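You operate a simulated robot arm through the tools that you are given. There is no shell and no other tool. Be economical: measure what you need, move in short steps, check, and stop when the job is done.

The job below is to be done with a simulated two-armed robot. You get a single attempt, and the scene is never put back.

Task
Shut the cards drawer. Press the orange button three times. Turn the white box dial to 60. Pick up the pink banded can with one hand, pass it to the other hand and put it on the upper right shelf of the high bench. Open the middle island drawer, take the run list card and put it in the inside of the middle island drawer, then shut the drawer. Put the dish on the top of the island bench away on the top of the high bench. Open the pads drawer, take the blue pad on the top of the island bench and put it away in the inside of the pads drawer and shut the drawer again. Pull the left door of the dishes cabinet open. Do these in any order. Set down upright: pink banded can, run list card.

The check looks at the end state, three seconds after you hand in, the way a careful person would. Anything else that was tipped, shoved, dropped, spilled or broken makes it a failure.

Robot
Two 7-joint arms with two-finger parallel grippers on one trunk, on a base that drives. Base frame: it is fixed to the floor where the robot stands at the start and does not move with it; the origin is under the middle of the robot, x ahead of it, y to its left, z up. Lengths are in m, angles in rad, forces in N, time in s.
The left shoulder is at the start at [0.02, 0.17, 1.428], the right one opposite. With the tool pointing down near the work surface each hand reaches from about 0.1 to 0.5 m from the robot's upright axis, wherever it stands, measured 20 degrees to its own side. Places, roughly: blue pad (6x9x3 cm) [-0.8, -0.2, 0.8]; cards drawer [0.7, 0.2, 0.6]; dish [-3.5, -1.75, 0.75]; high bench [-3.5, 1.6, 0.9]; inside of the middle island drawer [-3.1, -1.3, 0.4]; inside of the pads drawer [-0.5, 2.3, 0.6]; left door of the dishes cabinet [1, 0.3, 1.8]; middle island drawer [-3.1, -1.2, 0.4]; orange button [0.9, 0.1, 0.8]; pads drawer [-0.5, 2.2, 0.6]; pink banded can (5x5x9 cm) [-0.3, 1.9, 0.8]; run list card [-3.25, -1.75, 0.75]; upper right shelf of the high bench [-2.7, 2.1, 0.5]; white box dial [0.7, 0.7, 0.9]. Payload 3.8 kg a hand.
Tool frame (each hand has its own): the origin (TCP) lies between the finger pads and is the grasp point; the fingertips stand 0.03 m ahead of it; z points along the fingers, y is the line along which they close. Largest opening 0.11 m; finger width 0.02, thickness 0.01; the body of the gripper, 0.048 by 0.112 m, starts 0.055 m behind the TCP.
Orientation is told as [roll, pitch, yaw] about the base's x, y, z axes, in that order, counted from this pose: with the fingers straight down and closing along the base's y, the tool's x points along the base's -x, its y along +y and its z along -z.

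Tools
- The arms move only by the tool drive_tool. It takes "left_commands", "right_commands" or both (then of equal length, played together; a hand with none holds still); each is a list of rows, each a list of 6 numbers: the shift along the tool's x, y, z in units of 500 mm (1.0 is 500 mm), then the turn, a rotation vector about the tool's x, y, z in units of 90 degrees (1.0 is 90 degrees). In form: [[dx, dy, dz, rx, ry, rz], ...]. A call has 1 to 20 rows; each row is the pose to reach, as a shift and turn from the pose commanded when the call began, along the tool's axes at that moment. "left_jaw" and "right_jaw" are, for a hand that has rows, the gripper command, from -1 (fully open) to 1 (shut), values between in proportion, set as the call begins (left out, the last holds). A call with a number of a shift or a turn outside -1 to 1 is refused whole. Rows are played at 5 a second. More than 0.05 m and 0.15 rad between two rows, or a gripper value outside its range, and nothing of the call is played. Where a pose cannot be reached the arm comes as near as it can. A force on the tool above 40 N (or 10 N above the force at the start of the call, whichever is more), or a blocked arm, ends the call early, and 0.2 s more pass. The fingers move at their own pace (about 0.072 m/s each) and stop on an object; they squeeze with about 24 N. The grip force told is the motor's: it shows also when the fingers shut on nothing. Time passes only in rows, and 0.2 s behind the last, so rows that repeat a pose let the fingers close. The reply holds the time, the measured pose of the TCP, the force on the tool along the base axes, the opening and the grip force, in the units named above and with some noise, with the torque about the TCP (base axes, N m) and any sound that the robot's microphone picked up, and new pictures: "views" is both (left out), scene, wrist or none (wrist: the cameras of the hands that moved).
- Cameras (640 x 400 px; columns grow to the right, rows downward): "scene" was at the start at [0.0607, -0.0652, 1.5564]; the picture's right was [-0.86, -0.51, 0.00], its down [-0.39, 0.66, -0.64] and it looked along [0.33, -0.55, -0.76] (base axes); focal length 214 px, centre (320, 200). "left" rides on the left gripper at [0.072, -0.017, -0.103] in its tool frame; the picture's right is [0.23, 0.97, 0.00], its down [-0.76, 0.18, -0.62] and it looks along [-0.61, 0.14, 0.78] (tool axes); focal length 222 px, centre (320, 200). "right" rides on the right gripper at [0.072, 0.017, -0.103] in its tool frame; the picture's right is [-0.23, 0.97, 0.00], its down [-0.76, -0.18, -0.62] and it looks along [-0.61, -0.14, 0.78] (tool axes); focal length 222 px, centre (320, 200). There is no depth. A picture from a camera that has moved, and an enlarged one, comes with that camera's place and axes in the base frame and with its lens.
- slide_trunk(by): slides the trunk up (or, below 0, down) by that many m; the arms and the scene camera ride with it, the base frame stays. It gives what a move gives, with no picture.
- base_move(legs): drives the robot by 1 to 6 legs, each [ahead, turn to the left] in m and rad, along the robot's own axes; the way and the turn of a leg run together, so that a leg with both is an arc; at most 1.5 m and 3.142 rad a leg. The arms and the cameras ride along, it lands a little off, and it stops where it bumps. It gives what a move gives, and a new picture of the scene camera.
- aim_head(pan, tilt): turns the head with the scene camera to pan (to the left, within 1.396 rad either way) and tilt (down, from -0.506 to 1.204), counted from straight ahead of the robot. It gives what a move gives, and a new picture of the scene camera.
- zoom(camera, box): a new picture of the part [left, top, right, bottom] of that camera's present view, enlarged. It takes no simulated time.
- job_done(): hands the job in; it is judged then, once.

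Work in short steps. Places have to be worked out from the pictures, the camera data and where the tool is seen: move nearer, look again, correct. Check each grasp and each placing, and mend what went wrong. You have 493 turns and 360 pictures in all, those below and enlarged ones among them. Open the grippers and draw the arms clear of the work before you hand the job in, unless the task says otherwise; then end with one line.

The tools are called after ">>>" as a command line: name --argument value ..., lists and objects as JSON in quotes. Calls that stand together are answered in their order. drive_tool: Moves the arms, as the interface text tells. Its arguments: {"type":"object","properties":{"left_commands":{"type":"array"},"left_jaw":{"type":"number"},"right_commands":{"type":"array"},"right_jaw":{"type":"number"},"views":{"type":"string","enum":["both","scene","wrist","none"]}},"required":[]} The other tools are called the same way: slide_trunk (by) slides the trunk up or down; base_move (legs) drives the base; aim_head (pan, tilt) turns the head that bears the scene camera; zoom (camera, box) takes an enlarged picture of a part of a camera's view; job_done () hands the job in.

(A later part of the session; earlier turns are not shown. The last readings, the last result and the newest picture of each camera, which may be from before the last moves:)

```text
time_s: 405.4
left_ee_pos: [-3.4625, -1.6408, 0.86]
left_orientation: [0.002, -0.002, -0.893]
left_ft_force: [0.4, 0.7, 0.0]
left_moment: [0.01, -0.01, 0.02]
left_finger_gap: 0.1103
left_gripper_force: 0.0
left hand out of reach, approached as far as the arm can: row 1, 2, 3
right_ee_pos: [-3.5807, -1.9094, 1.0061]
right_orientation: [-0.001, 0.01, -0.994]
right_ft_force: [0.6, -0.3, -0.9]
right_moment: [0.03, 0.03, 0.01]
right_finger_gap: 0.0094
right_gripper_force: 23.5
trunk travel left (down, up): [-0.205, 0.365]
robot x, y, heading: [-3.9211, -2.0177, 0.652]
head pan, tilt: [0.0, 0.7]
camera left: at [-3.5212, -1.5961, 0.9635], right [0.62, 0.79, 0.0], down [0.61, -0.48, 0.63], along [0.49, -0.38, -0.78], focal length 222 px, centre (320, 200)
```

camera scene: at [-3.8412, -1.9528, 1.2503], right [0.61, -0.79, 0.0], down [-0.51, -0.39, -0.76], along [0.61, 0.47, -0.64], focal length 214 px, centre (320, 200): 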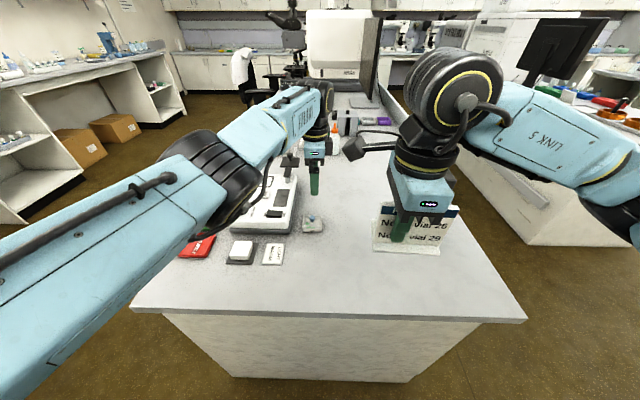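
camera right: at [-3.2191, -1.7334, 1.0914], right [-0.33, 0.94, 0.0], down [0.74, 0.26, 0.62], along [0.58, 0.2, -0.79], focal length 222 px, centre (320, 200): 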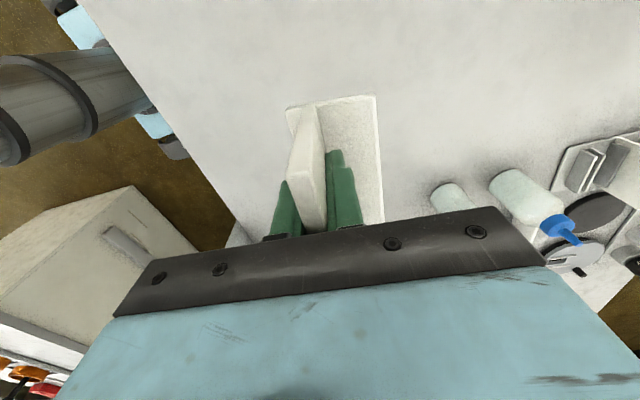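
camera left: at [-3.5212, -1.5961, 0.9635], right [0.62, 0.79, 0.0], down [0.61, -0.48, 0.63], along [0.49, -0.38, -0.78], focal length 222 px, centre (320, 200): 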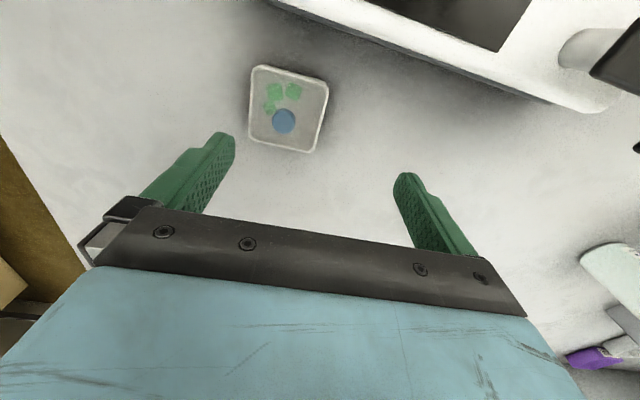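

The arm can't fold any closer, so I back the base by 3 cm and shift the hand 1.2 cm left.

>>> base_move --legs '[[-0.03, 0]]'

>>> drive_tool --left_commands '[[0.012, 0, 0, 0, 0, 0], [0.024, 0, 0, 0, 0, 0]]' --views "wrist"

```text
time_s: 406.3
left_ee_pos: [-3.4863, -1.661, 0.8611]
left_orientation: [0.001, -0.001, -0.891]
left_ft_force: [0.0, -0.4, -0.1]
left_moment: [0.02, -0.04, 0.0]
left_finger_gap: 0.1101
left_gripper_force: 0.1
right_ee_pos: [-3.6046, -1.9285, 1.0077]
right_orientation: [-0.001, 0.013, -0.993]
right_ft_force: [-0.1, 0.2, 0.3]
right_moment: [0.02, -0.02, 0.02]
right_finger_gap: 0.0098
right_gripper_force: 24.1
trunk travel left (down, up): [-0.205, 0.365]
robot x, y, heading: [-3.9472, -2.0397, 0.662]
head pan, tilt: [0.0, 0.7]
camera scene: at [-3.866, -1.9718, 1.2504], right [0.61, -0.79, 0.0], down [-0.51, -0.39, -0.77], along [0.61, 0.47, -0.64], focal length 214 px, centre (320, 200)
```

scene: 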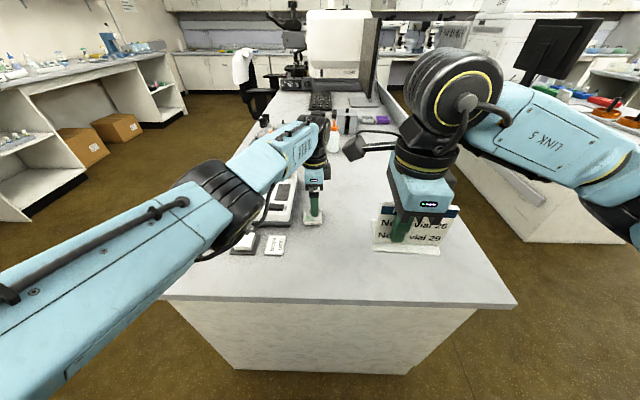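

```text
time_s: 406.9
left_ee_pos: [-3.4881, -1.6493, 0.8596]
left_orientation: [0.0, 0.0, -0.893]
left_ft_force: [0.6, -1.2, 0.1]
left_moment: [-0.04, 0.0, 0.0]
left_finger_gap: 0.11
left_gripper_force: 0.0
left hand out of reach, approached as far as the arm can: row 2
right_ee_pos: [-3.6041, -1.9273, 1.0075]
right_orientation: [0.0, 0.011, -0.993]
right_ft_force: [0.0, 0.4, -0.9]
right_moment: [0.02, 0.04, 0.01]
right_finger_gap: 0.0095
right_gripper_force: 23.9
trunk travel left (down, up): [-0.205, 0.365]
robot x, y, heading: [-3.9493, -2.0333, 0.65]
head pan, tilt: [0.0, 0.7]
camera left: at [-3.5481, -1.6042, 0.9636], right [0.62, 0.79, 0.0], down [0.62, -0.48, 0.62], along [0.49, -0.38, -0.78], focal length 222 px, centre (320, 200)
```

left: 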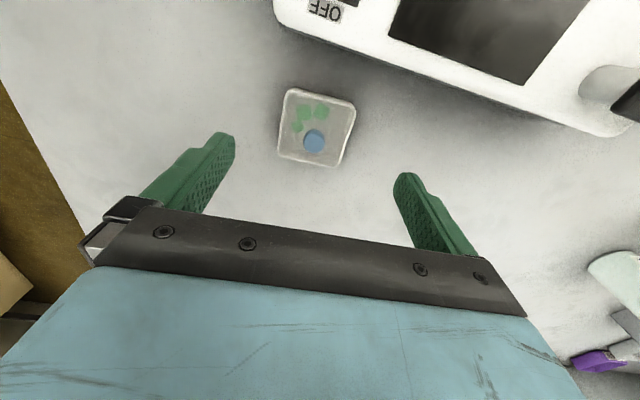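

Centred within 6 mm. I descend to z≈0.797.

>>> drive_tool --left_commands '[[0.004, -0.006, 0.04, 0, 0, 0], [0.008, -0.012, 0.08, 0, 0, 0], [0.008, -0.012, 0.124, 0, 0, 0]]' --views "wrist"

```text
time_s: 407.7
left_ee_pos: [-3.4961, -1.6504, 0.7983]
left_orientation: [0.002, -0.001, -0.892]
left_ft_force: [0.0, 0.2, -0.2]
left_moment: [0.01, -0.02, 0.06]
left_finger_gap: 0.11
left_gripper_force: 0.0
right_ee_pos: [-3.6028, -1.9263, 1.007]
right_orientation: [-0.001, 0.014, -0.992]
right_ft_force: [0.4, 1.1, -1.3]
right_moment: [0.04, 0.01, 0.0]
right_finger_gap: 0.0095
right_gripper_force: 24.1
trunk travel left (down, up): [-0.205, 0.365]
robot x, y, heading: [-3.9501, -2.0352, 0.658]
head pan, tilt: [0.0, 0.7]
camera left: at [-3.5557, -1.6048, 0.9015], right [0.61, 0.79, 0.0], down [0.62, -0.48, 0.62], along [0.49, -0.38, -0.78], focal length 222 px, centre (320, 200)
```

left: 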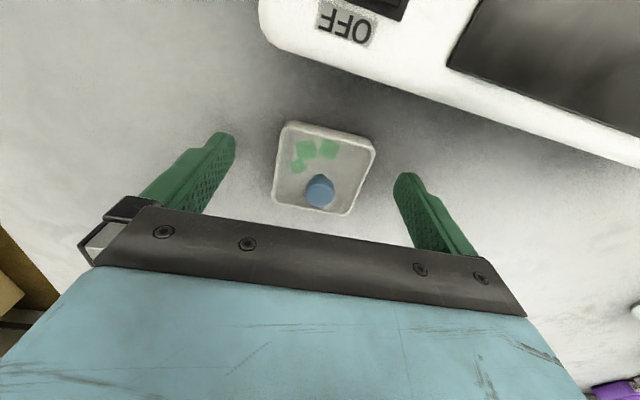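

Well centred. I lower 6 mm more and close gently.

>>> drive_tool --left_commands '[[0, 0.004, 0.012, 0, 0, 0], [0, 0.004, 0.012, 0, 0, 0]]' --views "none"

>>> drive_tool --left_commands '[[0, 0, 0, 0, 0, 0], [0, 0, 0, 0, 0, 0], [0, 0, 0, 0, 0, 0], [0, 0, 0, 0, 0, 0]]' --left_jaw 1 --views "wrist"

```text
time_s: 408.3
left_ee_pos: [-3.5007, -1.6494, 0.7922]
left_orientation: [0.0, -0.001, -0.891]
left_ft_force: [-0.2, 0.0, -0.1]
left_moment: [0.01, 0.0, -0.02]
left_finger_gap: 0.1101
left_gripper_force: 0.1
left hand out of reach, approached as far as the arm can: row 1, 2
right_ee_pos: [-3.6031, -1.9278, 1.0081]
right_orientation: [-0.002, 0.015, -0.994]
right_ft_force: [-0.8, 0.2, -0.7]
right_moment: [0.0, 0.0, 0.01]
right_finger_gap: 0.0096
right_gripper_force: 23.1
trunk travel left (down, up): [-0.205, 0.365]
robot x, y, heading: [-3.948, -2.0369, 0.656]
head pan, tilt: [0.0, 0.7]
```

```text
time_s: 409.3
left_ee_pos: [-3.4994, -1.649, 0.7926]
left_orientation: [0.001, -0.003, -0.894]
left_ft_force: [0.0, -0.8, -0.1]
left_moment: [0.0, -0.01, 0.02]
left_finger_gap: 0.0591
left_gripper_force: 23.6
right_ee_pos: [-3.6038, -1.9269, 1.0074]
right_orientation: [-0.001, 0.012, -0.994]
right_ft_force: [-0.5, 0.4, -1.0]
right_moment: [0.0, 0.03, -0.02]
right_finger_gap: 0.0095
right_gripper_force: 24.2
trunk travel left (down, up): [-0.205, 0.365]
robot x, y, heading: [-3.9508, -2.0369, 0.657]
head pan, tilt: [0.0, 0.7]
camera left: at [-3.5586, -1.6042, 0.8952], right [0.62, 0.79, 0.0], down [0.62, -0.48, 0.62], along [0.49, -0.38, -0.78], focal length 222 px, centre (320, 200)
```

left: 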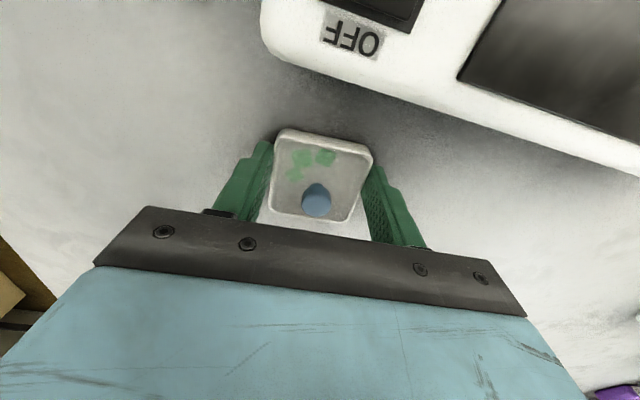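

Gripped (gap 0.059). I lift with the trunk for a purely vertical, level lift.

>>> slide_trunk --by 0.2

>>> drive_tool --left_commands '[[0, 0, 0, 0, 0, 0]]' --views "both"

```text
time_s: 411.4
left_ee_pos: [-3.4997, -1.6488, 0.992]
left_orientation: [0.0, -0.001, -0.892]
left_ft_force: [-0.1, 0.2, -1.3]
left_moment: [0.02, 0.04, 0.0]
left_finger_gap: 0.0598
left_gripper_force: 24.0
right_ee_pos: [-3.6035, -1.9279, 1.2073]
right_orientation: [-0.002, 0.011, -0.992]
right_ft_force: [0.2, -0.1, 0.3]
right_moment: [0.01, 0.01, 0.0]
right_finger_gap: 0.0099
right_gripper_force: 24.3
trunk travel left (down, up): [-0.405, 0.165]
robot x, y, heading: [-3.9491, -2.0341, 0.656]
head pan, tilt: [0.0, 0.7]
```

```text
time_s: 411.8
left_ee_pos: [-3.4993, -1.6506, 0.9921]
left_orientation: [0.0, -0.001, -0.891]
left_ft_force: [0.5, -0.6, -0.9]
left_moment: [0.01, 0.03, -0.01]
left_finger_gap: 0.0596
left_gripper_force: 23.8
right_ee_pos: [-3.6043, -1.9271, 1.2056]
right_orientation: [-0.001, 0.01, -0.993]
right_ft_force: [-0.4, 0.0, -1.4]
right_moment: [-0.01, -0.02, 0.0]
right_finger_gap: 0.0097
right_gripper_force: 24.2
trunk travel left (down, up): [-0.405, 0.165]
robot x, y, heading: [-3.9523, -2.0379, 0.654]
head pan, tilt: [0.0, 0.7]
camera scene: at [-3.8649, -1.971, 1.4502], right [0.61, -0.79, 0.0], down [-0.51, -0.39, -0.76], along [0.61, 0.47, -0.64], focal length 214 px, centre (320, 200)
camera left: at [-3.5585, -1.6042, 1.095], right [0.62, 0.79, 0.0], down [0.62, -0.48, 0.62], along [0.49, -0.38, -0.78], focal length 222 px, centre (320, 200)
```

scene: 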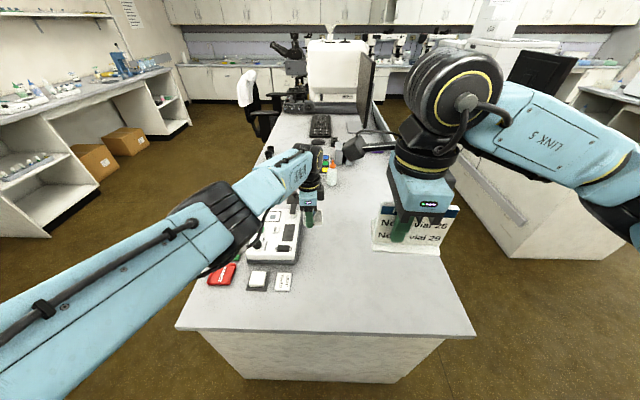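
left: 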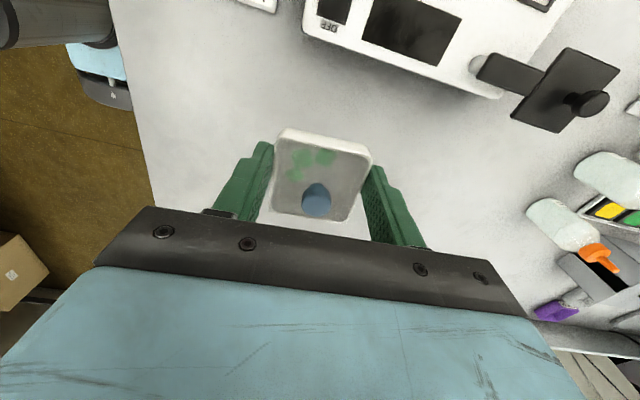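

The dish is held level. I back away and drive round to the drawer side: back, left turn, along the end, right turn, along the aisle, and face the drawers.

>>> base_move --legs '[[-0.25, 0], [0, 1.556], [1.1, 0], [0, -1.57], [1.25, 0], [0, -1.57]]'

>>> aim_head --pan 0.0 --tilt 0.75

```text
time_s: 436.3
left_ee_pos: [-3.4065, -1.0485, 0.9918]
left_orientation: [0.0, -0.003, -2.506]
left_ft_force: [0.3, 0.4, -0.6]
left_moment: [0.02, -0.04, -0.02]
left_finger_gap: 0.0592
left_gripper_force: 24.2
right_ee_pos: [-3.6793, -0.9324, 1.207]
right_orientation: [-0.003, 0.011, -2.608]
right_ft_force: [0.5, -0.4, -0.5]
right_moment: [0.0, -0.03, 0.01]
right_finger_gap: 0.0095
right_gripper_force: 23.5
trunk travel left (down, up): [-0.405, 0.165]
robot x, y, heading: [-3.7736, -0.5827, -0.957]
head pan, tilt: [0.0, 0.7]
camera scene: at [-3.7126, -0.6679, 1.4503], right [-0.82, -0.58, 0.0], down [-0.37, 0.53, -0.76], along [0.44, -0.63, -0.64], focal length 214 px, centre (320, 200)
```

scene: 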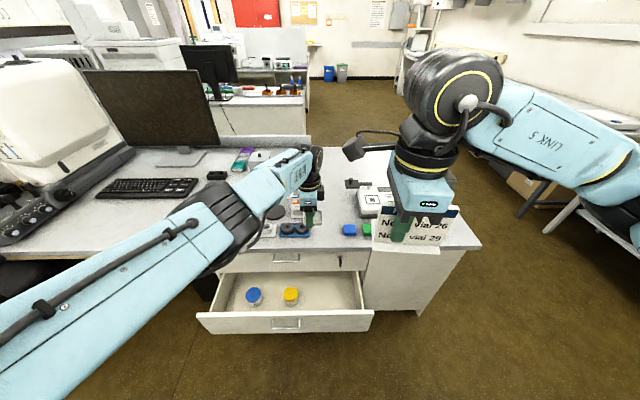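

```text
time_s: 436.9
left_ee_pos: [-3.4051, -1.0481, 0.9916]
left_orientation: [-0.001, -0.002, -2.505]
left_ft_force: [-1.0, -0.2, -0.5]
left_moment: [-0.02, -0.02, 0.01]
left_finger_gap: 0.0593
left_gripper_force: 24.4
right_ee_pos: [-3.6791, -0.931, 1.208]
right_orientation: [-0.001, 0.01, -2.608]
right_ft_force: [0.7, 0.2, -0.4]
right_moment: [0.01, -0.02, -0.01]
right_finger_gap: 0.0097
right_gripper_force: 24.1
trunk travel left (down, up): [-0.405, 0.165]
robot x, y, heading: [-3.7709, -0.5855, -0.958]
head pan, tilt: [0.0, 0.75]
camera scene: at [-3.7135, -0.666, 1.446], right [-0.82, -0.58, 0.0], down [-0.39, 0.56, -0.73], along [0.42, -0.6, -0.68], focal length 214 px, centre (320, 200)
```

scene: 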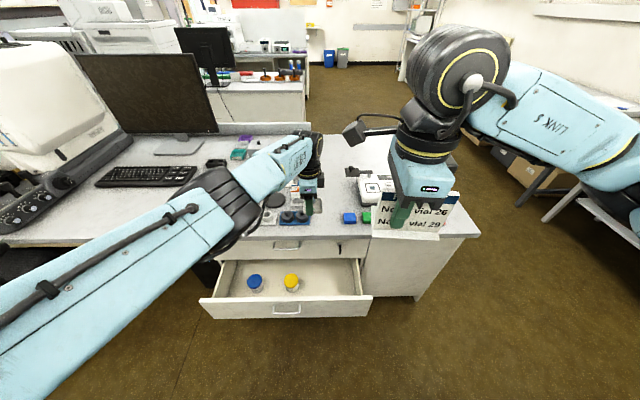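

The drawer's free room is right of the yellow jar. First I move the left hand with the dish up and aside, keeping it level.

>>> drive_tool --left_commands '[[0.02, 0, -0.06, 0, 0, 0], [0.05, 0, -0.12, 0, 0, 0], [0.09, 0, -0.18, 0, 0, 0], [0.13, 0, -0.24, 0, 0, 0], [0.17, 0, -0.3, 0, 0, 0], [0.21, 0, -0.36, 0, 0, 0], [0.25, 0, -0.42, 0, 0, 0], [0.29, 0, -0.48, 0, 0, 0], [0.33, -0.03, -0.54, 0, 0, 0], [0.37, -0.06, -0.6, 0, 0, 0], [0.42, -0.1, -0.66, 0, 0, 0], [0.47, -0.14, -0.7, 0, 0, 0]]' --views "both"

```text
time_s: 439.5
left_ee_pos: [-3.2099, -0.9071, 1.3627]
left_orientation: [0.001, -0.004, -2.506]
left_ft_force: [-0.3, -0.3, -0.8]
left_moment: [-0.01, 0.01, 0.01]
left_finger_gap: 0.0596
left_gripper_force: 23.9
left hand out of reach, approached as far as the arm can: row 1, 2, 3, 4, 5, 6, 7, 8, 9, 10, 11, 12
right_ee_pos: [-3.6779, -0.9311, 1.2072]
right_orientation: [-0.002, 0.011, -2.608]
right_ft_force: [-0.2, -0.2, -0.4]
right_moment: [0.0, -0.01, 0.01]
right_finger_gap: 0.0097
right_gripper_force: 23.5
trunk travel left (down, up): [-0.405, 0.165]
robot x, y, heading: [-3.7715, -0.583, -0.96]
head pan, tilt: [0.0, 0.75]
camera scene: at [-3.7128, -0.6655, 1.446], right [-0.82, -0.58, 0.0], down [-0.39, 0.56, -0.73], along [0.42, -0.6, -0.68], focal length 214 px, centre (320, 200)
camera left: at [-3.1616, -0.851, 1.4653], right [0.76, -0.65, 0.0], down [-0.51, -0.59, 0.63], along [-0.41, -0.48, -0.78], focal length 222 px, centre (320, 200)
```

scene: 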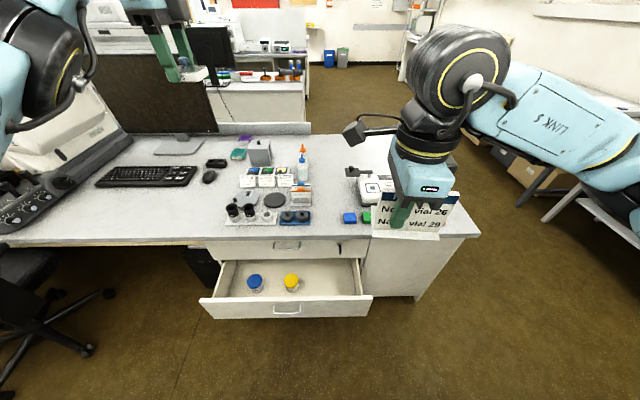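
left: 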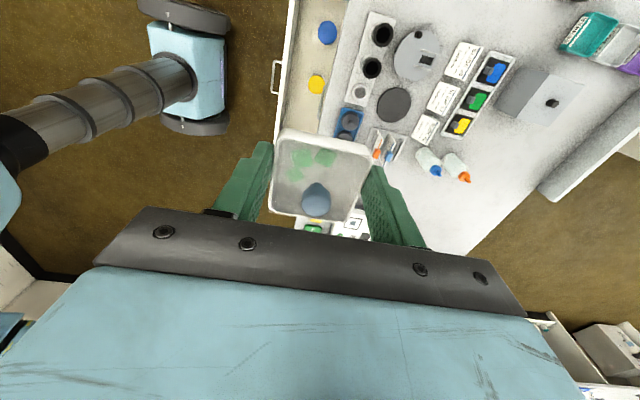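

I zoom on the drawer to measure the free room.

>>> zoom --camera "scene" --box '[190, 230, 390, 330]'

```text
3.20 times, centred on (290, 280) of scene
camera zoom: at [-3.7128, -0.6655, 1.446], right [-0.82, -0.58, 0.0], down [-0.39, 0.56, -0.73], along [0.42, -0.6, -0.68], focal length 686 px, centre (416, -56)
```

zoom: 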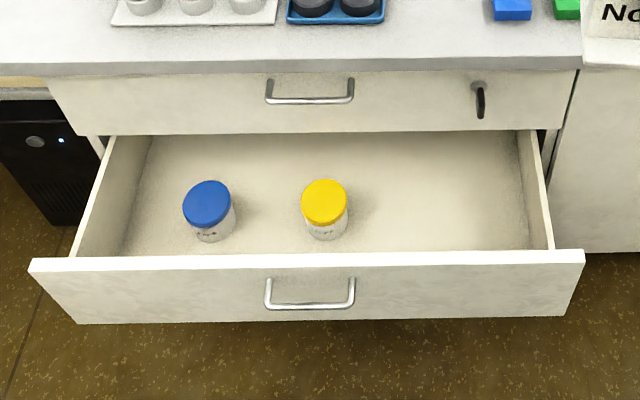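

Measured: the usable opening spans l≈1.155 (bench edge) to 1.285 (drawer front inside). I lower the trunk, then bring the card over the spot at l≈1.22.

>>> slide_trunk --by -0.4

>>> drive_tool --right_commands '[[0, 0, 0, 0, 0, -0.035], [0, 0, 0, 0, 0, -0.069]]' --views "scene"

```text
time_s: 443.4
left_ee_pos: [-3.2098, -0.9078, 0.9625]
left_orientation: [0.0, -0.003, -2.506]
left_ft_force: [-0.3, 0.7, -1.0]
left_moment: [0.02, 0.02, 0.0]
left_finger_gap: 0.0593
left_gripper_force: 24.1
right_ee_pos: [-3.6797, -0.9308, 0.806]
right_orientation: [-0.002, 0.015, -2.606]
right_ft_force: [-0.1, 0.1, -0.5]
right_moment: [0.01, -0.01, 0.0]
right_finger_gap: 0.0096
right_gripper_force: 24.2
trunk travel left (down, up): [-0.005, 0.565]
robot x, y, heading: [-3.7709, -0.5815, -0.962]
head pan, tilt: [0.0, 0.75]
```

```text
time_s: 444.0
left_ee_pos: [-3.2111, -0.9079, 0.9618]
left_orientation: [0.001, -0.002, -2.507]
left_ft_force: [0.4, -0.1, -0.6]
left_moment: [0.0, 0.0, -0.01]
left_finger_gap: 0.0592
left_gripper_force: 24.1
right_ee_pos: [-3.6801, -0.9318, 0.8056]
right_orientation: [0.0, 0.012, -2.498]
right_ft_force: [-0.7, 0.7, -1.0]
right_moment: [0.02, -0.02, 0.0]
right_finger_gap: 0.0095
right_gripper_force: 24.0
trunk travel left (down, up): [-0.005, 0.565]
robot x, y, heading: [-3.7749, -0.5822, -0.955]
head pan, tilt: [0.0, 0.75]
camera scene: at [-3.7136, -0.666, 1.046], right [-0.82, -0.58, 0.0], down [-0.39, 0.56, -0.73], along [0.42, -0.6, -0.68], focal length 214 px, centre (320, 200)
```

scene: 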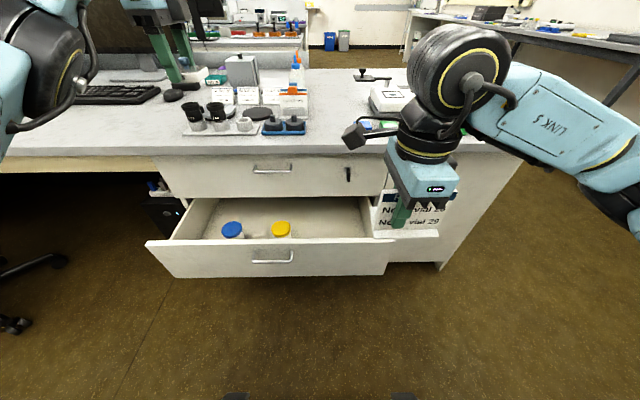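

I move the card over the free spot at z≈0.70.

>>> drive_tool --right_commands '[[0.026, 0.077, 0.035, 0, 0, 0], [0.052, 0.154, 0.07, 0, 0, 0], [0.078, 0.23, 0.105, 0, 0, 0], [0.105, 0.307, 0.14, 0, 0, 0], [0.131, 0.384, 0.175, 0, 0, 0], [0.157, 0.461, 0.21, 0, 0, 0]]' --views "both"

```text
time_s: 445.4
left_ee_pos: [-3.2108, -0.9067, 0.9626]
left_orientation: [0.0, -0.002, -2.507]
left_ft_force: [0.2, 0.7, -1.0]
left_moment: [0.0, -0.02, 0.01]
left_finger_gap: 0.0595
left_gripper_force: 24.2
right_ee_pos: [-3.4756, -1.0691, 0.7035]
right_orientation: [0.001, 0.009, -2.494]
right_ft_force: [0.5, -0.6, -0.1]
right_moment: [0.03, 0.0, -0.03]
right_finger_gap: 0.0094
right_gripper_force: 23.6
trunk travel left (down, up): [-0.005, 0.565]
robot x, y, heading: [-3.774, -0.5823, -0.955]
head pan, tilt: [0.0, 0.75]
camera scene: at [-3.7133, -0.6659, 1.046], right [-0.82, -0.58, 0.0], down [-0.39, 0.56, -0.73], along [0.42, -0.6, -0.68], focal length 214 px, centre (320, 200)
camera right: at [-3.4085, -1.0378, 0.8065], right [0.4, -0.91, 0.0], down [-0.72, -0.32, 0.61], along [-0.56, -0.25, -0.79], focal length 222 px, centre (320, 200)
```

scene: 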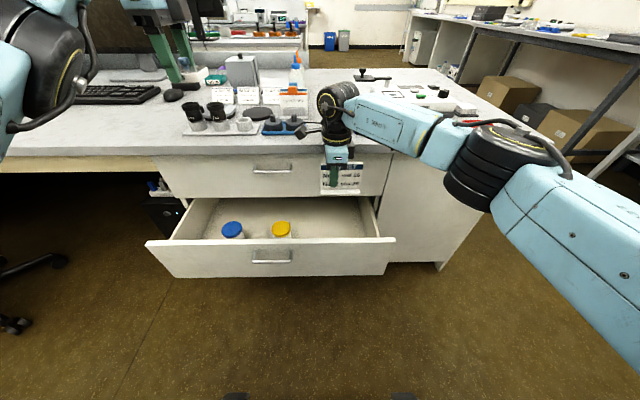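
right: 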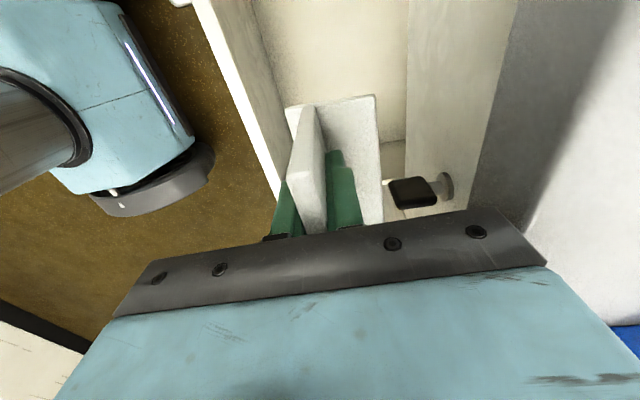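

The card's panel leans naturally, so in the grip its base is tilted; on release it will settle flat. The spot is confirmed clear (front edge 6.5 cm away). I descend to TCP z≈0.53.

>>> drive_tool --right_commands '[[0, 0, 0.06, 0, 0, 0], [0, 0, 0.12, 0, 0, 0], [0, 0, 0.18, 0, 0, 0], [0, 0, 0.24, 0, 0, 0], [0, 0, 0.3, 0, 0, 0], [0, 0, 0.34, 0, 0, 0]]' --views "both"

```text
time_s: 446.8
left_ee_pos: [-3.2111, -0.9076, 0.9608]
left_orientation: [0.001, -0.001, -2.507]
left_ft_force: [0.5, -0.7, -0.8]
left_moment: [-0.02, -0.02, 0.04]
left_finger_gap: 0.0596
left_gripper_force: 23.8
right_ee_pos: [-3.4761, -1.0659, 0.5329]
right_orientation: [0.001, 0.012, -2.5]
right_ft_force: [0.1, -0.3, 0.0]
right_moment: [-0.03, -0.02, -0.01]
right_finger_gap: 0.0097
right_gripper_force: 23.7
trunk travel left (down, up): [-0.005, 0.565]
robot x, y, heading: [-3.7694, -0.5785, -0.956]
head pan, tilt: [0.0, 0.75]
camera scene: at [-3.7135, -0.666, 1.046], right [-0.82, -0.58, 0.0], down [-0.39, 0.56, -0.73], along [0.42, -0.6, -0.68], focal length 214 px, centre (320, 200)
camera right: at [-3.4082, -1.0375, 0.6362], right [0.4, -0.92, 0.0], down [-0.72, -0.32, 0.61], along [-0.56, -0.25, -0.79], focal length 222 px, centre (320, 200)
```

scene: 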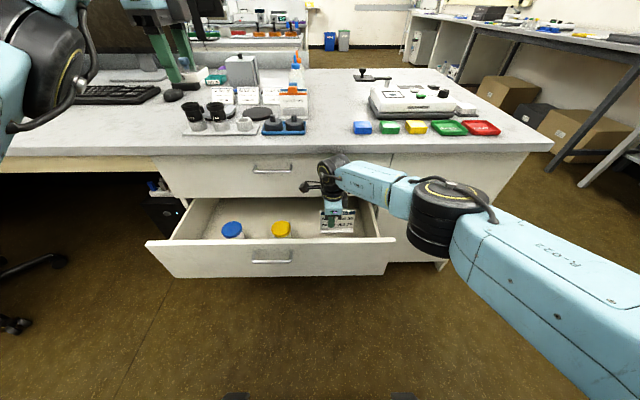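
right: 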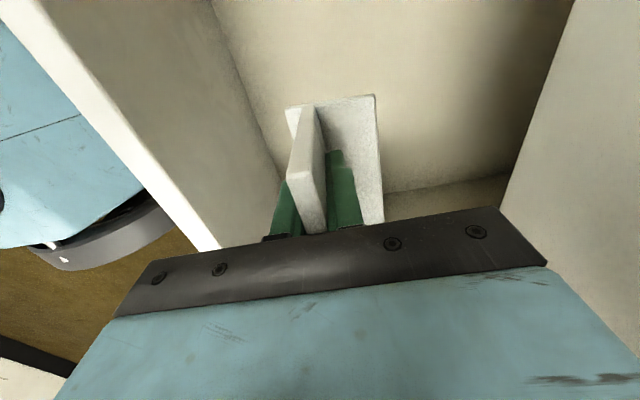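

The card is inside the drawer, clear of both sides. I lower in small steps feeling for the floor.

>>> drive_tool --right_commands '[[0, 0, 0.014, 0, 0, 0], [0, 0, 0.028, 0, 0, 0], [0, 0, 0.042, 0, 0, 0]]' --views "wrist"

```text
time_s: 447.6
left_ee_pos: [-3.2114, -0.9072, 0.9616]
left_orientation: [0.001, -0.002, -2.507]
left_ft_force: [-0.6, 0.6, -1.2]
left_moment: [0.03, 0.03, -0.04]
left_finger_gap: 0.0594
left_gripper_force: 23.8
right_ee_pos: [-3.4761, -1.0674, 0.512]
right_orientation: [-0.001, 0.012, -2.5]
right_ft_force: [0.0, 0.9, -0.2]
right_moment: [0.02, -0.01, 0.03]
right_finger_gap: 0.0093
right_gripper_force: 23.8
trunk travel left (down, up): [-0.005, 0.565]
robot x, y, heading: [-3.7718, -0.581, -0.954]
head pan, tilt: [0.0, 0.75]
camera right: at [-3.4082, -1.0373, 0.6148], right [0.4, -0.92, 0.0], down [-0.72, -0.32, 0.61], along [-0.56, -0.24, -0.79], focal length 222 px, centre (320, 200)
```

right: 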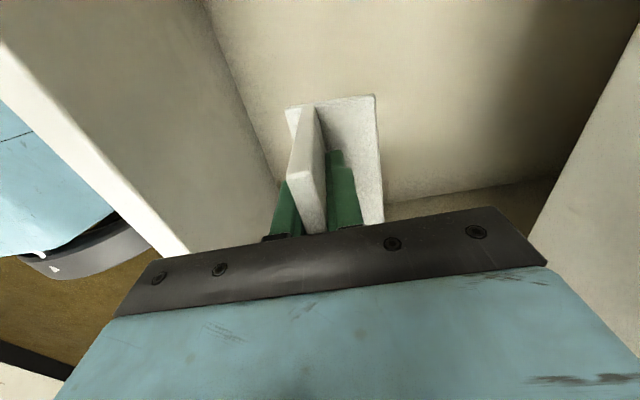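

The floor appears near z≈0.395, so about 5 cm to go. I continue lowering carefully.

>>> drive_tool --right_commands '[[0, 0.002, 0.018, 0, 0, 0], [0, 0.004, 0.036, 0, 0, 0], [0, 0.004, 0.054, 0, 0, 0], [0, 0.004, 0.07, 0, 0, 0]]' --views "wrist"

```text
time_s: 448.6
left_ee_pos: [-3.2113, -0.9077, 0.9619]
left_orientation: [0.0, -0.003, -2.505]
left_ft_force: [0.8, 0.8, -1.4]
left_moment: [-0.02, -0.04, -0.02]
left_finger_gap: 0.059
left_gripper_force: 24.2
right_ee_pos: [-3.4846, -1.0609, 0.4784]
right_orientation: [-0.001, 0.012, -2.501]
right_ft_force: [-0.4, 0.5, -0.3]
right_moment: [-0.02, -0.03, 0.03]
right_finger_gap: 0.0097
right_gripper_force: 23.9
right hand out of reach, approached as far as the arm can: row 2, 3, 4
trunk travel left (down, up): [-0.005, 0.565]
robot x, y, heading: [-3.7757, -0.5792, -0.959]
head pan, tilt: [0.0, 0.75]
camera right: at [-3.4178, -1.0309, 0.5816], right [0.4, -0.92, 0.0], down [-0.72, -0.32, 0.61], along [-0.56, -0.24, -0.79], focal length 222 px, centre (320, 200)
```

right: 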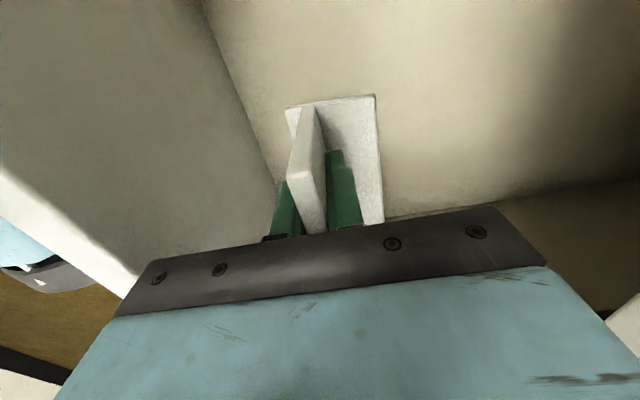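

The arm is at its limit and drifts outward. I nudge the base 2 cm forward and lower the last bit.

>>> base_move --legs '[[0.025, 0]]'

>>> drive_tool --right_commands '[[0, 0, 0.01, 0, 0, 0], [0, 0, 0.02, 0, 0, 0]]' --views "wrist"

```text
time_s: 449.4
left_ee_pos: [-3.1969, -0.9293, 0.9613]
left_orientation: [0.0, -0.002, -2.506]
left_ft_force: [-0.7, -0.4, -0.5]
left_moment: [0.0, 0.02, 0.01]
left_finger_gap: 0.0596
left_gripper_force: 24.2
right_ee_pos: [-3.4706, -1.0806, 0.4785]
right_orientation: [-0.001, 0.012, -2.498]
right_ft_force: [0.3, -0.3, -0.5]
right_moment: [0.04, -0.05, -0.03]
right_finger_gap: 0.0095
right_gripper_force: 24.0
trunk travel left (down, up): [-0.005, 0.565]
robot x, y, heading: [-3.7609, -0.6016, -0.957]
head pan, tilt: [0.0, 0.75]
camera scene: at [-3.6993, -0.6863, 1.046], right [-0.82, -0.58, 0.0], down [-0.39, 0.56, -0.73], along [0.42, -0.6, -0.68], focal length 214 px, centre (320, 200)
```

scene: 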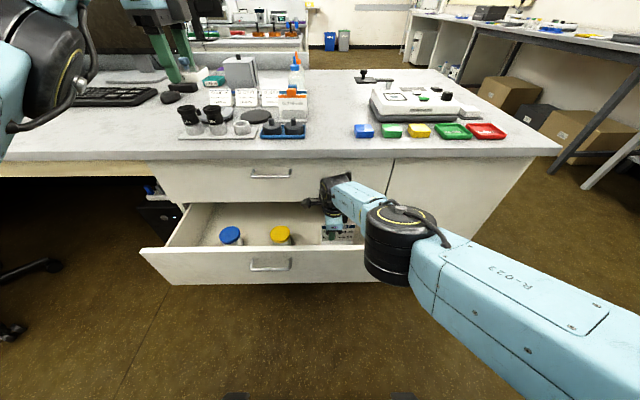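

```text
time_s: 450.0
left_ee_pos: [-3.1966, -0.9281, 0.9617]
left_orientation: [-0.002, -0.002, -2.504]
left_ft_force: [0.7, -0.3, -0.2]
left_moment: [0.0, 0.0, 0.05]
left_finger_gap: 0.0594
left_gripper_force: 24.1
right_ee_pos: [-3.473, -1.0793, 0.4693]
right_orientation: [0.0, 0.013, -2.5]
right_ft_force: [-0.7, 1.0, -1.0]
right_moment: [-0.02, 0.01, 0.02]
right_finger_gap: 0.0098
right_gripper_force: 24.0
trunk travel left (down, up): [-0.005, 0.565]
robot x, y, heading: [-3.7596, -0.5987, -0.96]
head pan, tilt: [0.0, 0.75]
camera right: at [-3.4059, -1.0497, 0.5723], right [0.4, -0.92, 0.0], down [-0.72, -0.32, 0.61], along [-0.56, -0.24, -0.79], focal length 222 px, centre (320, 200)
```

right: 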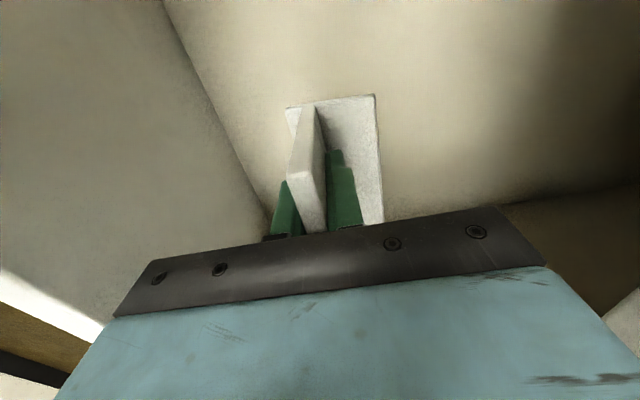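

No contact yet. I lower a bit more.

>>> drive_tool --right_commands '[[0, 0, 0.01, 0, 0, 0], [0, 0, 0.02, 0, 0, 0], [0, 0, 0.03, 0, 0, 0]]' --views "wrist"

```text
time_s: 450.8
left_ee_pos: [-3.1961, -0.9281, 0.962]
left_orientation: [-0.001, -0.002, -2.506]
left_ft_force: [-0.1, 0.0, -0.3]
left_moment: [0.03, -0.02, -0.01]
left_finger_gap: 0.0592
left_gripper_force: 24.2
right_ee_pos: [-3.4789, -1.0761, 0.4575]
right_orientation: [-0.002, 0.012, -2.5]
right_ft_force: [-0.8, 0.2, -0.6]
right_moment: [0.03, 0.0, -0.02]
right_finger_gap: 0.0095
right_gripper_force: 24.3
right hand out of reach, approached as far as the arm can: row 1, 2, 3
trunk travel left (down, up): [-0.005, 0.565]
robot x, y, heading: [-3.7599, -0.5983, -0.96]
head pan, tilt: [0.0, 0.75]
camera right: at [-3.4111, -1.046, 0.5614], right [0.4, -0.92, 0.0], down [-0.72, -0.32, 0.61], along [-0.56, -0.24, -0.79], focal length 222 px, centre (320, 200)
```

right: 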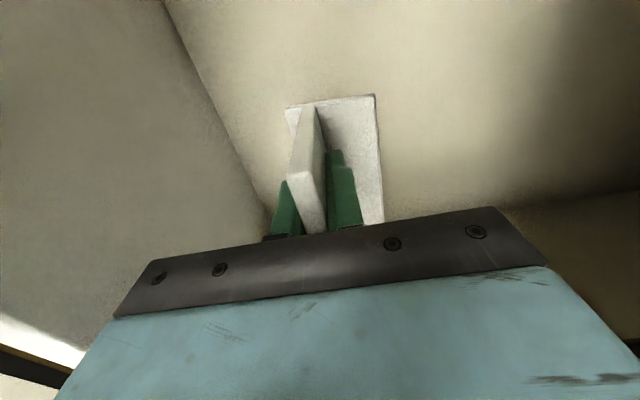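

Very close now. Another small step down.

>>> drive_tool --right_commands '[[0, 0.004, 0.01, 0, 0, 0], [0, 0.008, 0.02, 0, 0, 0]]' --views "wrist"

```text
time_s: 451.4
left_ee_pos: [-3.1968, -0.9272, 0.9622]
left_orientation: [0.001, -0.003, -2.507]
left_ft_force: [-0.1, 0.2, -1.0]
left_moment: [-0.02, -0.01, 0.01]
left_finger_gap: 0.0595
left_gripper_force: 24.0
right_ee_pos: [-3.479, -1.0759, 0.4537]
right_orientation: [-0.001, 0.01, -2.5]
right_ft_force: [-0.7, -0.4, -0.8]
right_moment: [-0.01, -0.02, -0.01]
right_finger_gap: 0.0095
right_gripper_force: 24.0
right hand out of reach, approached as far as the arm can: row 2
trunk travel left (down, up): [-0.005, 0.565]
robot x, y, heading: [-3.7637, -0.603, -0.959]
head pan, tilt: [0.0, 0.75]
camera right: at [-3.4115, -1.0464, 0.557], right [0.4, -0.92, 0.0], down [-0.72, -0.32, 0.61], along [-0.56, -0.25, -0.79], focal length 222 px, centre (320, 200)
```

right: 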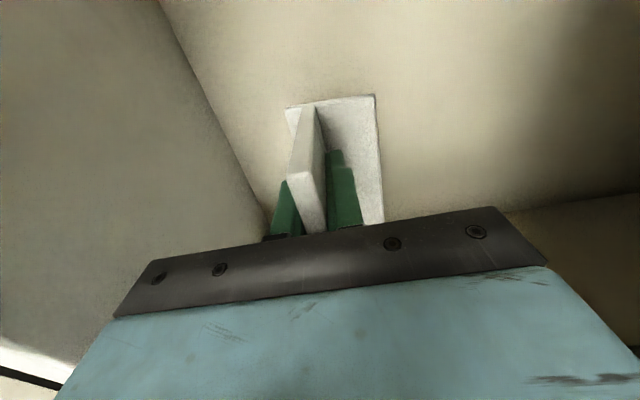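

I nudge the base forward 1.5 cm again to regain downward reach and lower further.

>>> base_move --legs '[[0.015, 0]]'

>>> drive_tool --right_commands '[[0, 0, 0.01, 0, 0, 0], [0, 0, 0.02, 0, 0, 0], [0, 0, 0.03, 0, 0, 0]]' --views "wrist"

```text
time_s: 452.1
left_ee_pos: [-3.1874, -0.9401, 0.9614]
left_orientation: [0.001, -0.001, -2.506]
left_ft_force: [0.7, 0.1, -1.5]
left_moment: [0.0, 0.01, 0.02]
left_finger_gap: 0.0593
left_gripper_force: 24.0
right_ee_pos: [-3.4706, -1.0882, 0.4532]
right_orientation: [0.0, 0.011, -2.499]
right_ft_force: [0.2, 0.2, -0.2]
right_moment: [0.03, -0.03, 0.02]
right_finger_gap: 0.0095
right_gripper_force: 23.8
trunk travel left (down, up): [-0.005, 0.565]
robot x, y, heading: [-3.75, -0.6137, -0.964]
head pan, tilt: [0.0, 0.75]
camera scene: at [-3.6907, -0.6984, 1.046], right [-0.82, -0.58, 0.0], down [-0.39, 0.56, -0.73], along [0.42, -0.6, -0.68], focal length 214 px, centre (320, 200)
```

scene: 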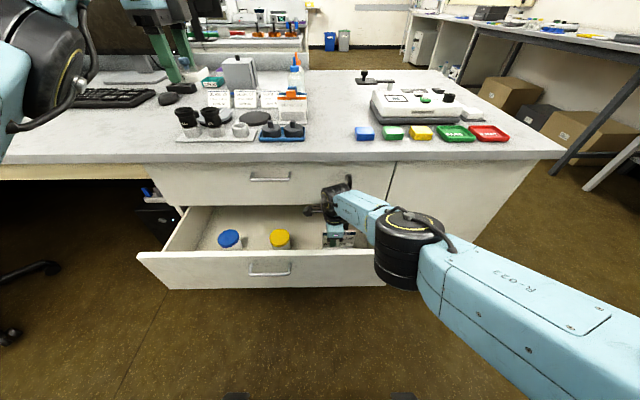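

```text
time_s: 452.9
left_ee_pos: [-3.1886, -0.9405, 0.9623]
left_orientation: [0.002, -0.003, -2.507]
left_ft_force: [0.5, 0.6, -0.8]
left_moment: [-0.02, 0.0, 0.02]
left_finger_gap: 0.0595
left_gripper_force: 24.0
right_ee_pos: [-3.476, -1.0839, 0.4413]
right_orientation: [0.0, 0.011, -2.499]
right_ft_force: [-0.6, 0.6, 0.3]
right_moment: [0.03, -0.02, -0.02]
right_finger_gap: 0.0093
right_gripper_force: 24.2
right hand out of reach, approached as far as the arm can: row 2, 3
trunk travel left (down, up): [-0.005, 0.565]
robot x, y, heading: [-3.7478, -0.6161, -0.961]
head pan, tilt: [0.0, 0.75]
camera right: at [-3.4082, -1.0549, 0.5446], right [0.4, -0.92, 0.0], down [-0.72, -0.32, 0.61], along [-0.56, -0.24, -0.79], focal length 222 px, centre (320, 200)
```

right: 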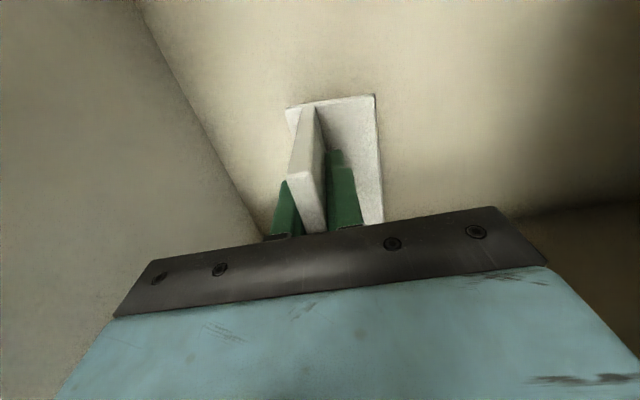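

The shadow under the base shows it is near the floor. One more step.

>>> drive_tool --right_commands '[[0, 0.004, 0.01, 0, 0, 0], [0, 0.008, 0.02, 0, 0, 0], [0, 0.01, 0.03, 0, 0, 0]]' --views "wrist"

```text
time_s: 453.8
left_ee_pos: [-3.1887, -0.9398, 0.9607]
left_orientation: [0.001, -0.002, -2.506]
left_ft_force: [-0.1, -0.2, -0.7]
left_moment: [0.04, 0.02, -0.01]
left_finger_gap: 0.0592
left_gripper_force: 24.6
right_ee_pos: [-3.4806, -1.0836, 0.4303]
right_orientation: [0.002, 0.013, -2.499]
right_ft_force: [0.4, -0.2, -0.8]
right_moment: [-0.01, 0.0, -0.01]
right_finger_gap: 0.0095
right_gripper_force: 23.7
right hand out of reach, approached as far as the arm can: row 1, 2, 3
trunk travel left (down, up): [-0.005, 0.565]
robot x, y, heading: [-3.7503, -0.6156, -0.96]
head pan, tilt: [0.0, 0.75]
camera right: at [-3.4134, -1.0539, 0.5343], right [0.4, -0.92, 0.0], down [-0.72, -0.32, 0.61], along [-0.56, -0.24, -0.79], focal length 222 px, centre (320, 200)
```

right: 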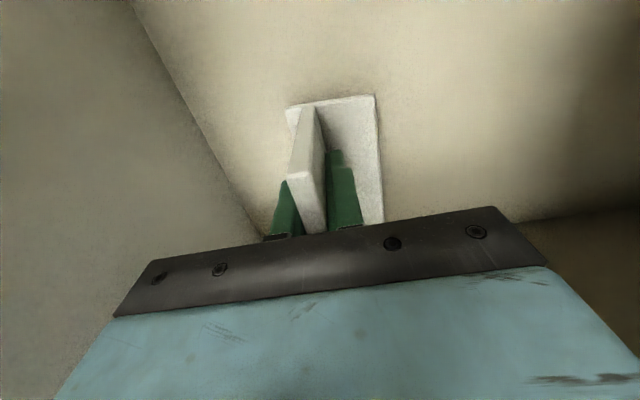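

Almost there; one last small lowering before release.

>>> base_move --legs '[[0.012, 0]]'

>>> drive_tool --right_commands '[[0, 0, 0.01, 0, 0, 0], [0, 0, 0.02, 0, 0, 0]]' --views "wrist"

```text
time_s: 454.5
left_ee_pos: [-3.1805, -0.95, 0.9611]
left_orientation: [0.0, -0.002, -2.506]
left_ft_force: [-0.3, -0.5, -1.1]
left_moment: [0.01, 0.0, 0.0]
left_finger_gap: 0.0593
left_gripper_force: 24.1
right_ee_pos: [-3.4732, -1.0919, 0.4311]
right_orientation: [-0.001, 0.01, -2.498]
right_ft_force: [0.7, -0.8, -1.0]
right_moment: [0.03, -0.04, 0.01]
right_finger_gap: 0.0098
right_gripper_force: 24.1
trunk travel left (down, up): [-0.005, 0.565]
robot x, y, heading: [-3.7452, -0.6216, -0.957]
head pan, tilt: [0.0, 0.75]
camera scene: at [-3.6839, -0.7082, 1.046], right [-0.82, -0.58, 0.0], down [-0.39, 0.56, -0.73], along [0.42, -0.6, -0.68], focal length 214 px, centre (320, 200)
```

scene: 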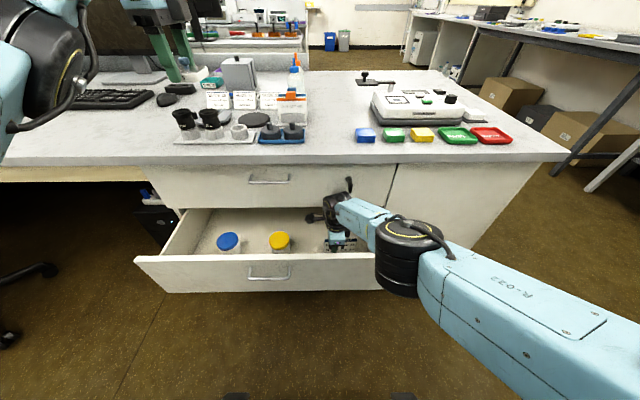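

```text
time_s: 455.1
left_ee_pos: [-3.1808, -0.9497, 0.9618]
left_orientation: [-0.001, -0.003, -2.506]
left_ft_force: [-0.9, 0.2, -1.4]
left_moment: [0.02, 0.0, 0.0]
left_finger_gap: 0.0594
left_gripper_force: 23.6
right_ee_pos: [-3.477, -1.0904, 0.4258]
right_orientation: [-0.002, 0.01, -2.498]
right_ft_force: [-0.2, 0.3, -1.6]
right_moment: [0.04, 0.0, 0.0]
right_finger_gap: 0.0096
right_gripper_force: 24.2
right hand out of reach, approached as far as the arm can: row 1, 2
trunk travel left (down, up): [-0.005, 0.565]
robot x, y, heading: [-3.7447, -0.6243, -0.952]
head pan, tilt: [0.0, 0.75]
camera right: at [-3.4101, -1.0611, 0.5294], right [0.4, -0.92, 0.0], down [-0.72, -0.32, 0.61], along [-0.56, -0.24, -0.79], focal length 222 px, centre (320, 200)
```

right: 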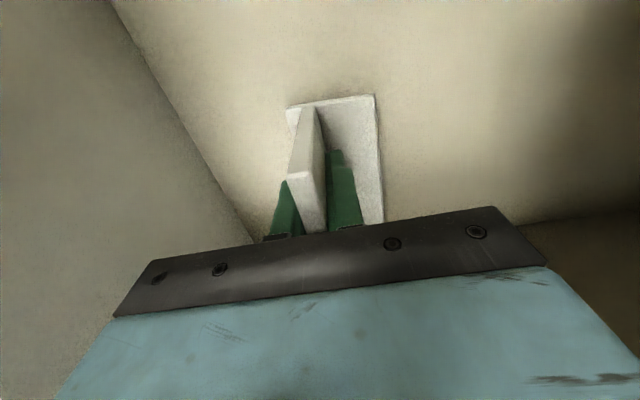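

Still free. I nudge again and lower 1.5 cm.

>>> base_move --legs '[[0.015, 0]]'

>>> drive_tool --right_commands '[[0, 0, 0.01, 0, 0, 0], [0, 0, 0.02, 0, 0, 0], [0, 0, 0.03, 0, 0, 0]]' --views "wrist"

```text
time_s: 455.9
left_ee_pos: [-3.1725, -0.9626, 0.9629]
left_orientation: [-0.001, -0.002, -2.505]
left_ft_force: [0.6, 0.1, 0.4]
left_moment: [0.02, 0.01, 0.02]
left_finger_gap: 0.0592
left_gripper_force: 23.8
right_ee_pos: [-3.4691, -1.1031, 0.4261]
right_orientation: [0.0, 0.012, -2.498]
right_ft_force: [0.0, 0.2, -0.9]
right_moment: [0.02, -0.04, 0.01]
right_finger_gap: 0.0095
right_gripper_force: 24.2
trunk travel left (down, up): [-0.005, 0.565]
robot x, y, heading: [-3.7301, -0.6394, -0.953]
head pan, tilt: [0.0, 0.75]
camera scene: at [-3.6753, -0.7203, 1.046], right [-0.82, -0.58, 0.0], down [-0.39, 0.56, -0.73], along [0.42, -0.6, -0.68], focal length 214 px, centre (320, 200)
```

scene: 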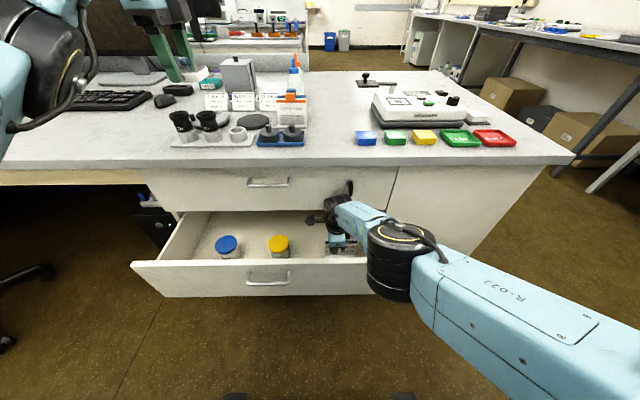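

```text
time_s: 456.7
left_ee_pos: [-3.1724, -0.9597, 0.9632]
left_orientation: [0.003, -0.003, -2.507]
left_ft_force: [-0.3, -0.2, 0.0]
left_moment: [-0.02, 0.02, 0.01]
left_finger_gap: 0.0596
left_gripper_force: 23.6
right_ee_pos: [-3.4701, -1.1003, 0.4181]
right_orientation: [0.003, 0.013, -2.499]
right_ft_force: [3.8, 0.5, 24.1]
right_moment: [0.22, 0.16, 0.1]
right_finger_gap: 0.0097
right_gripper_force: 23.7
right hand out of reach, approached as far as the arm can: row 2, 3
trunk travel left (down, up): [-0.005, 0.565]
robot x, y, heading: [-3.7361, -0.6359, -0.954]
head pan, tilt: [0.0, 0.75]
camera right: at [-3.4035, -1.0701, 0.5225], right [0.4, -0.92, 0.0], down [-0.72, -0.32, 0.61], along [-0.56, -0.25, -0.79], focal length 222 px, centre (320, 200)
```

right: 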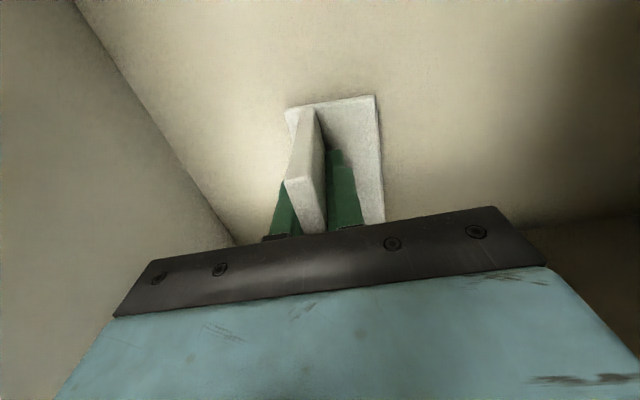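

Contact with the floor (24 N). I ease up 4 mm and open the fingers so that the card settles on its base.

>>> drive_tool --right_commands '[[0, 0, -0.008, 0, 0, 0], [0, 0, -0.008, 0, 0, 0], [0, 0, -0.008, 0, 0, 0]]' --right_jaw 0.3 --views "wrist"

```text
time_s: 457.5
left_ee_pos: [-3.172, -0.9614, 0.9617]
left_orientation: [-0.001, -0.002, -2.508]
left_ft_force: [0.9, -0.5, -0.8]
left_moment: [0.01, 0.01, 0.02]
left_finger_gap: 0.0596
left_gripper_force: 24.1
right_ee_pos: [-3.4723, -1.1007, 0.4204]
right_orientation: [-0.002, 0.008, -2.5]
right_ft_force: [0.5, -0.2, 1.2]
right_moment: [0.0, -0.03, 0.0]
right_finger_gap: 0.0387
right_gripper_force: 0.3
trunk travel left (down, up): [-0.005, 0.565]
robot x, y, heading: [-3.7353, -0.6353, -0.962]
head pan, tilt: [0.0, 0.75]
camera right: at [-3.4047, -1.0708, 0.5234], right [0.4, -0.92, 0.0], down [-0.72, -0.32, 0.61], along [-0.56, -0.24, -0.79], focal length 222 px, centre (320, 200)
```

right: 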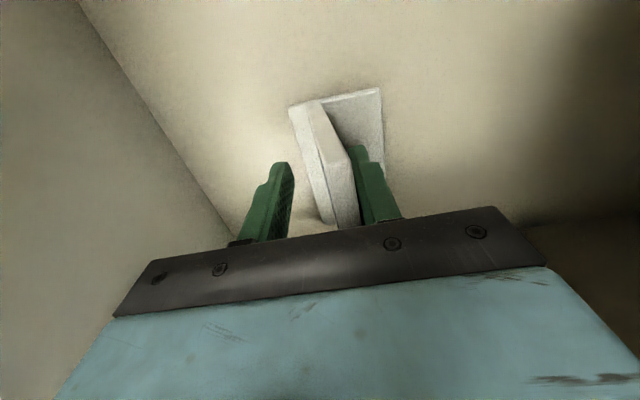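

The card rotates toward its natural lean. I open wider and let it settle.

>>> drive_tool --right_commands '[[0, 0, -0.008, 0, 0, 0], [0, 0, -0.008, 0, 0, 0], [0, 0, -0.008, 0, 0, 0]]' --right_jaw -0.4 --views "wrist"

```text
time_s: 458.3
left_ee_pos: [-3.1726, -0.9623, 0.9625]
left_orientation: [-0.001, -0.001, -2.506]
left_ft_force: [-0.2, 0.7, -0.6]
left_moment: [-0.01, -0.01, 0.01]
left_finger_gap: 0.0594
left_gripper_force: 24.2
right_ee_pos: [-3.4725, -1.1002, 0.4226]
right_orientation: [-0.001, 0.012, -2.502]
right_ft_force: [-0.7, 0.1, -0.9]
right_moment: [0.01, 0.0, 0.0]
right_finger_gap: 0.0771
right_gripper_force: 0.0
trunk travel left (down, up): [-0.005, 0.565]
robot x, y, heading: [-3.735, -0.6376, -0.961]
head pan, tilt: [0.0, 0.75]
camera right: at [-3.4046, -1.0709, 0.5277], right [0.4, -0.92, 0.0], down [-0.72, -0.32, 0.61], along [-0.56, -0.24, -0.79], focal length 222 px, centre (320, 200)
```

right: 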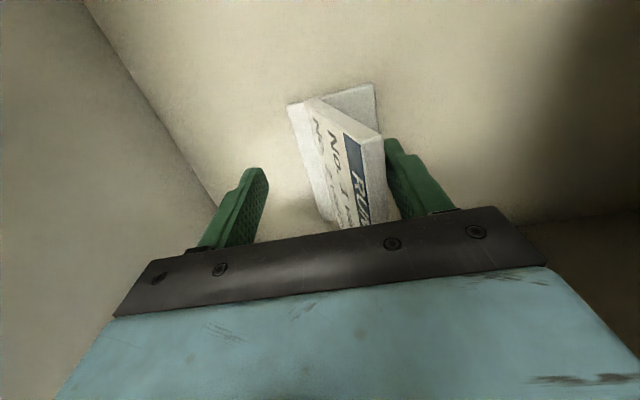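

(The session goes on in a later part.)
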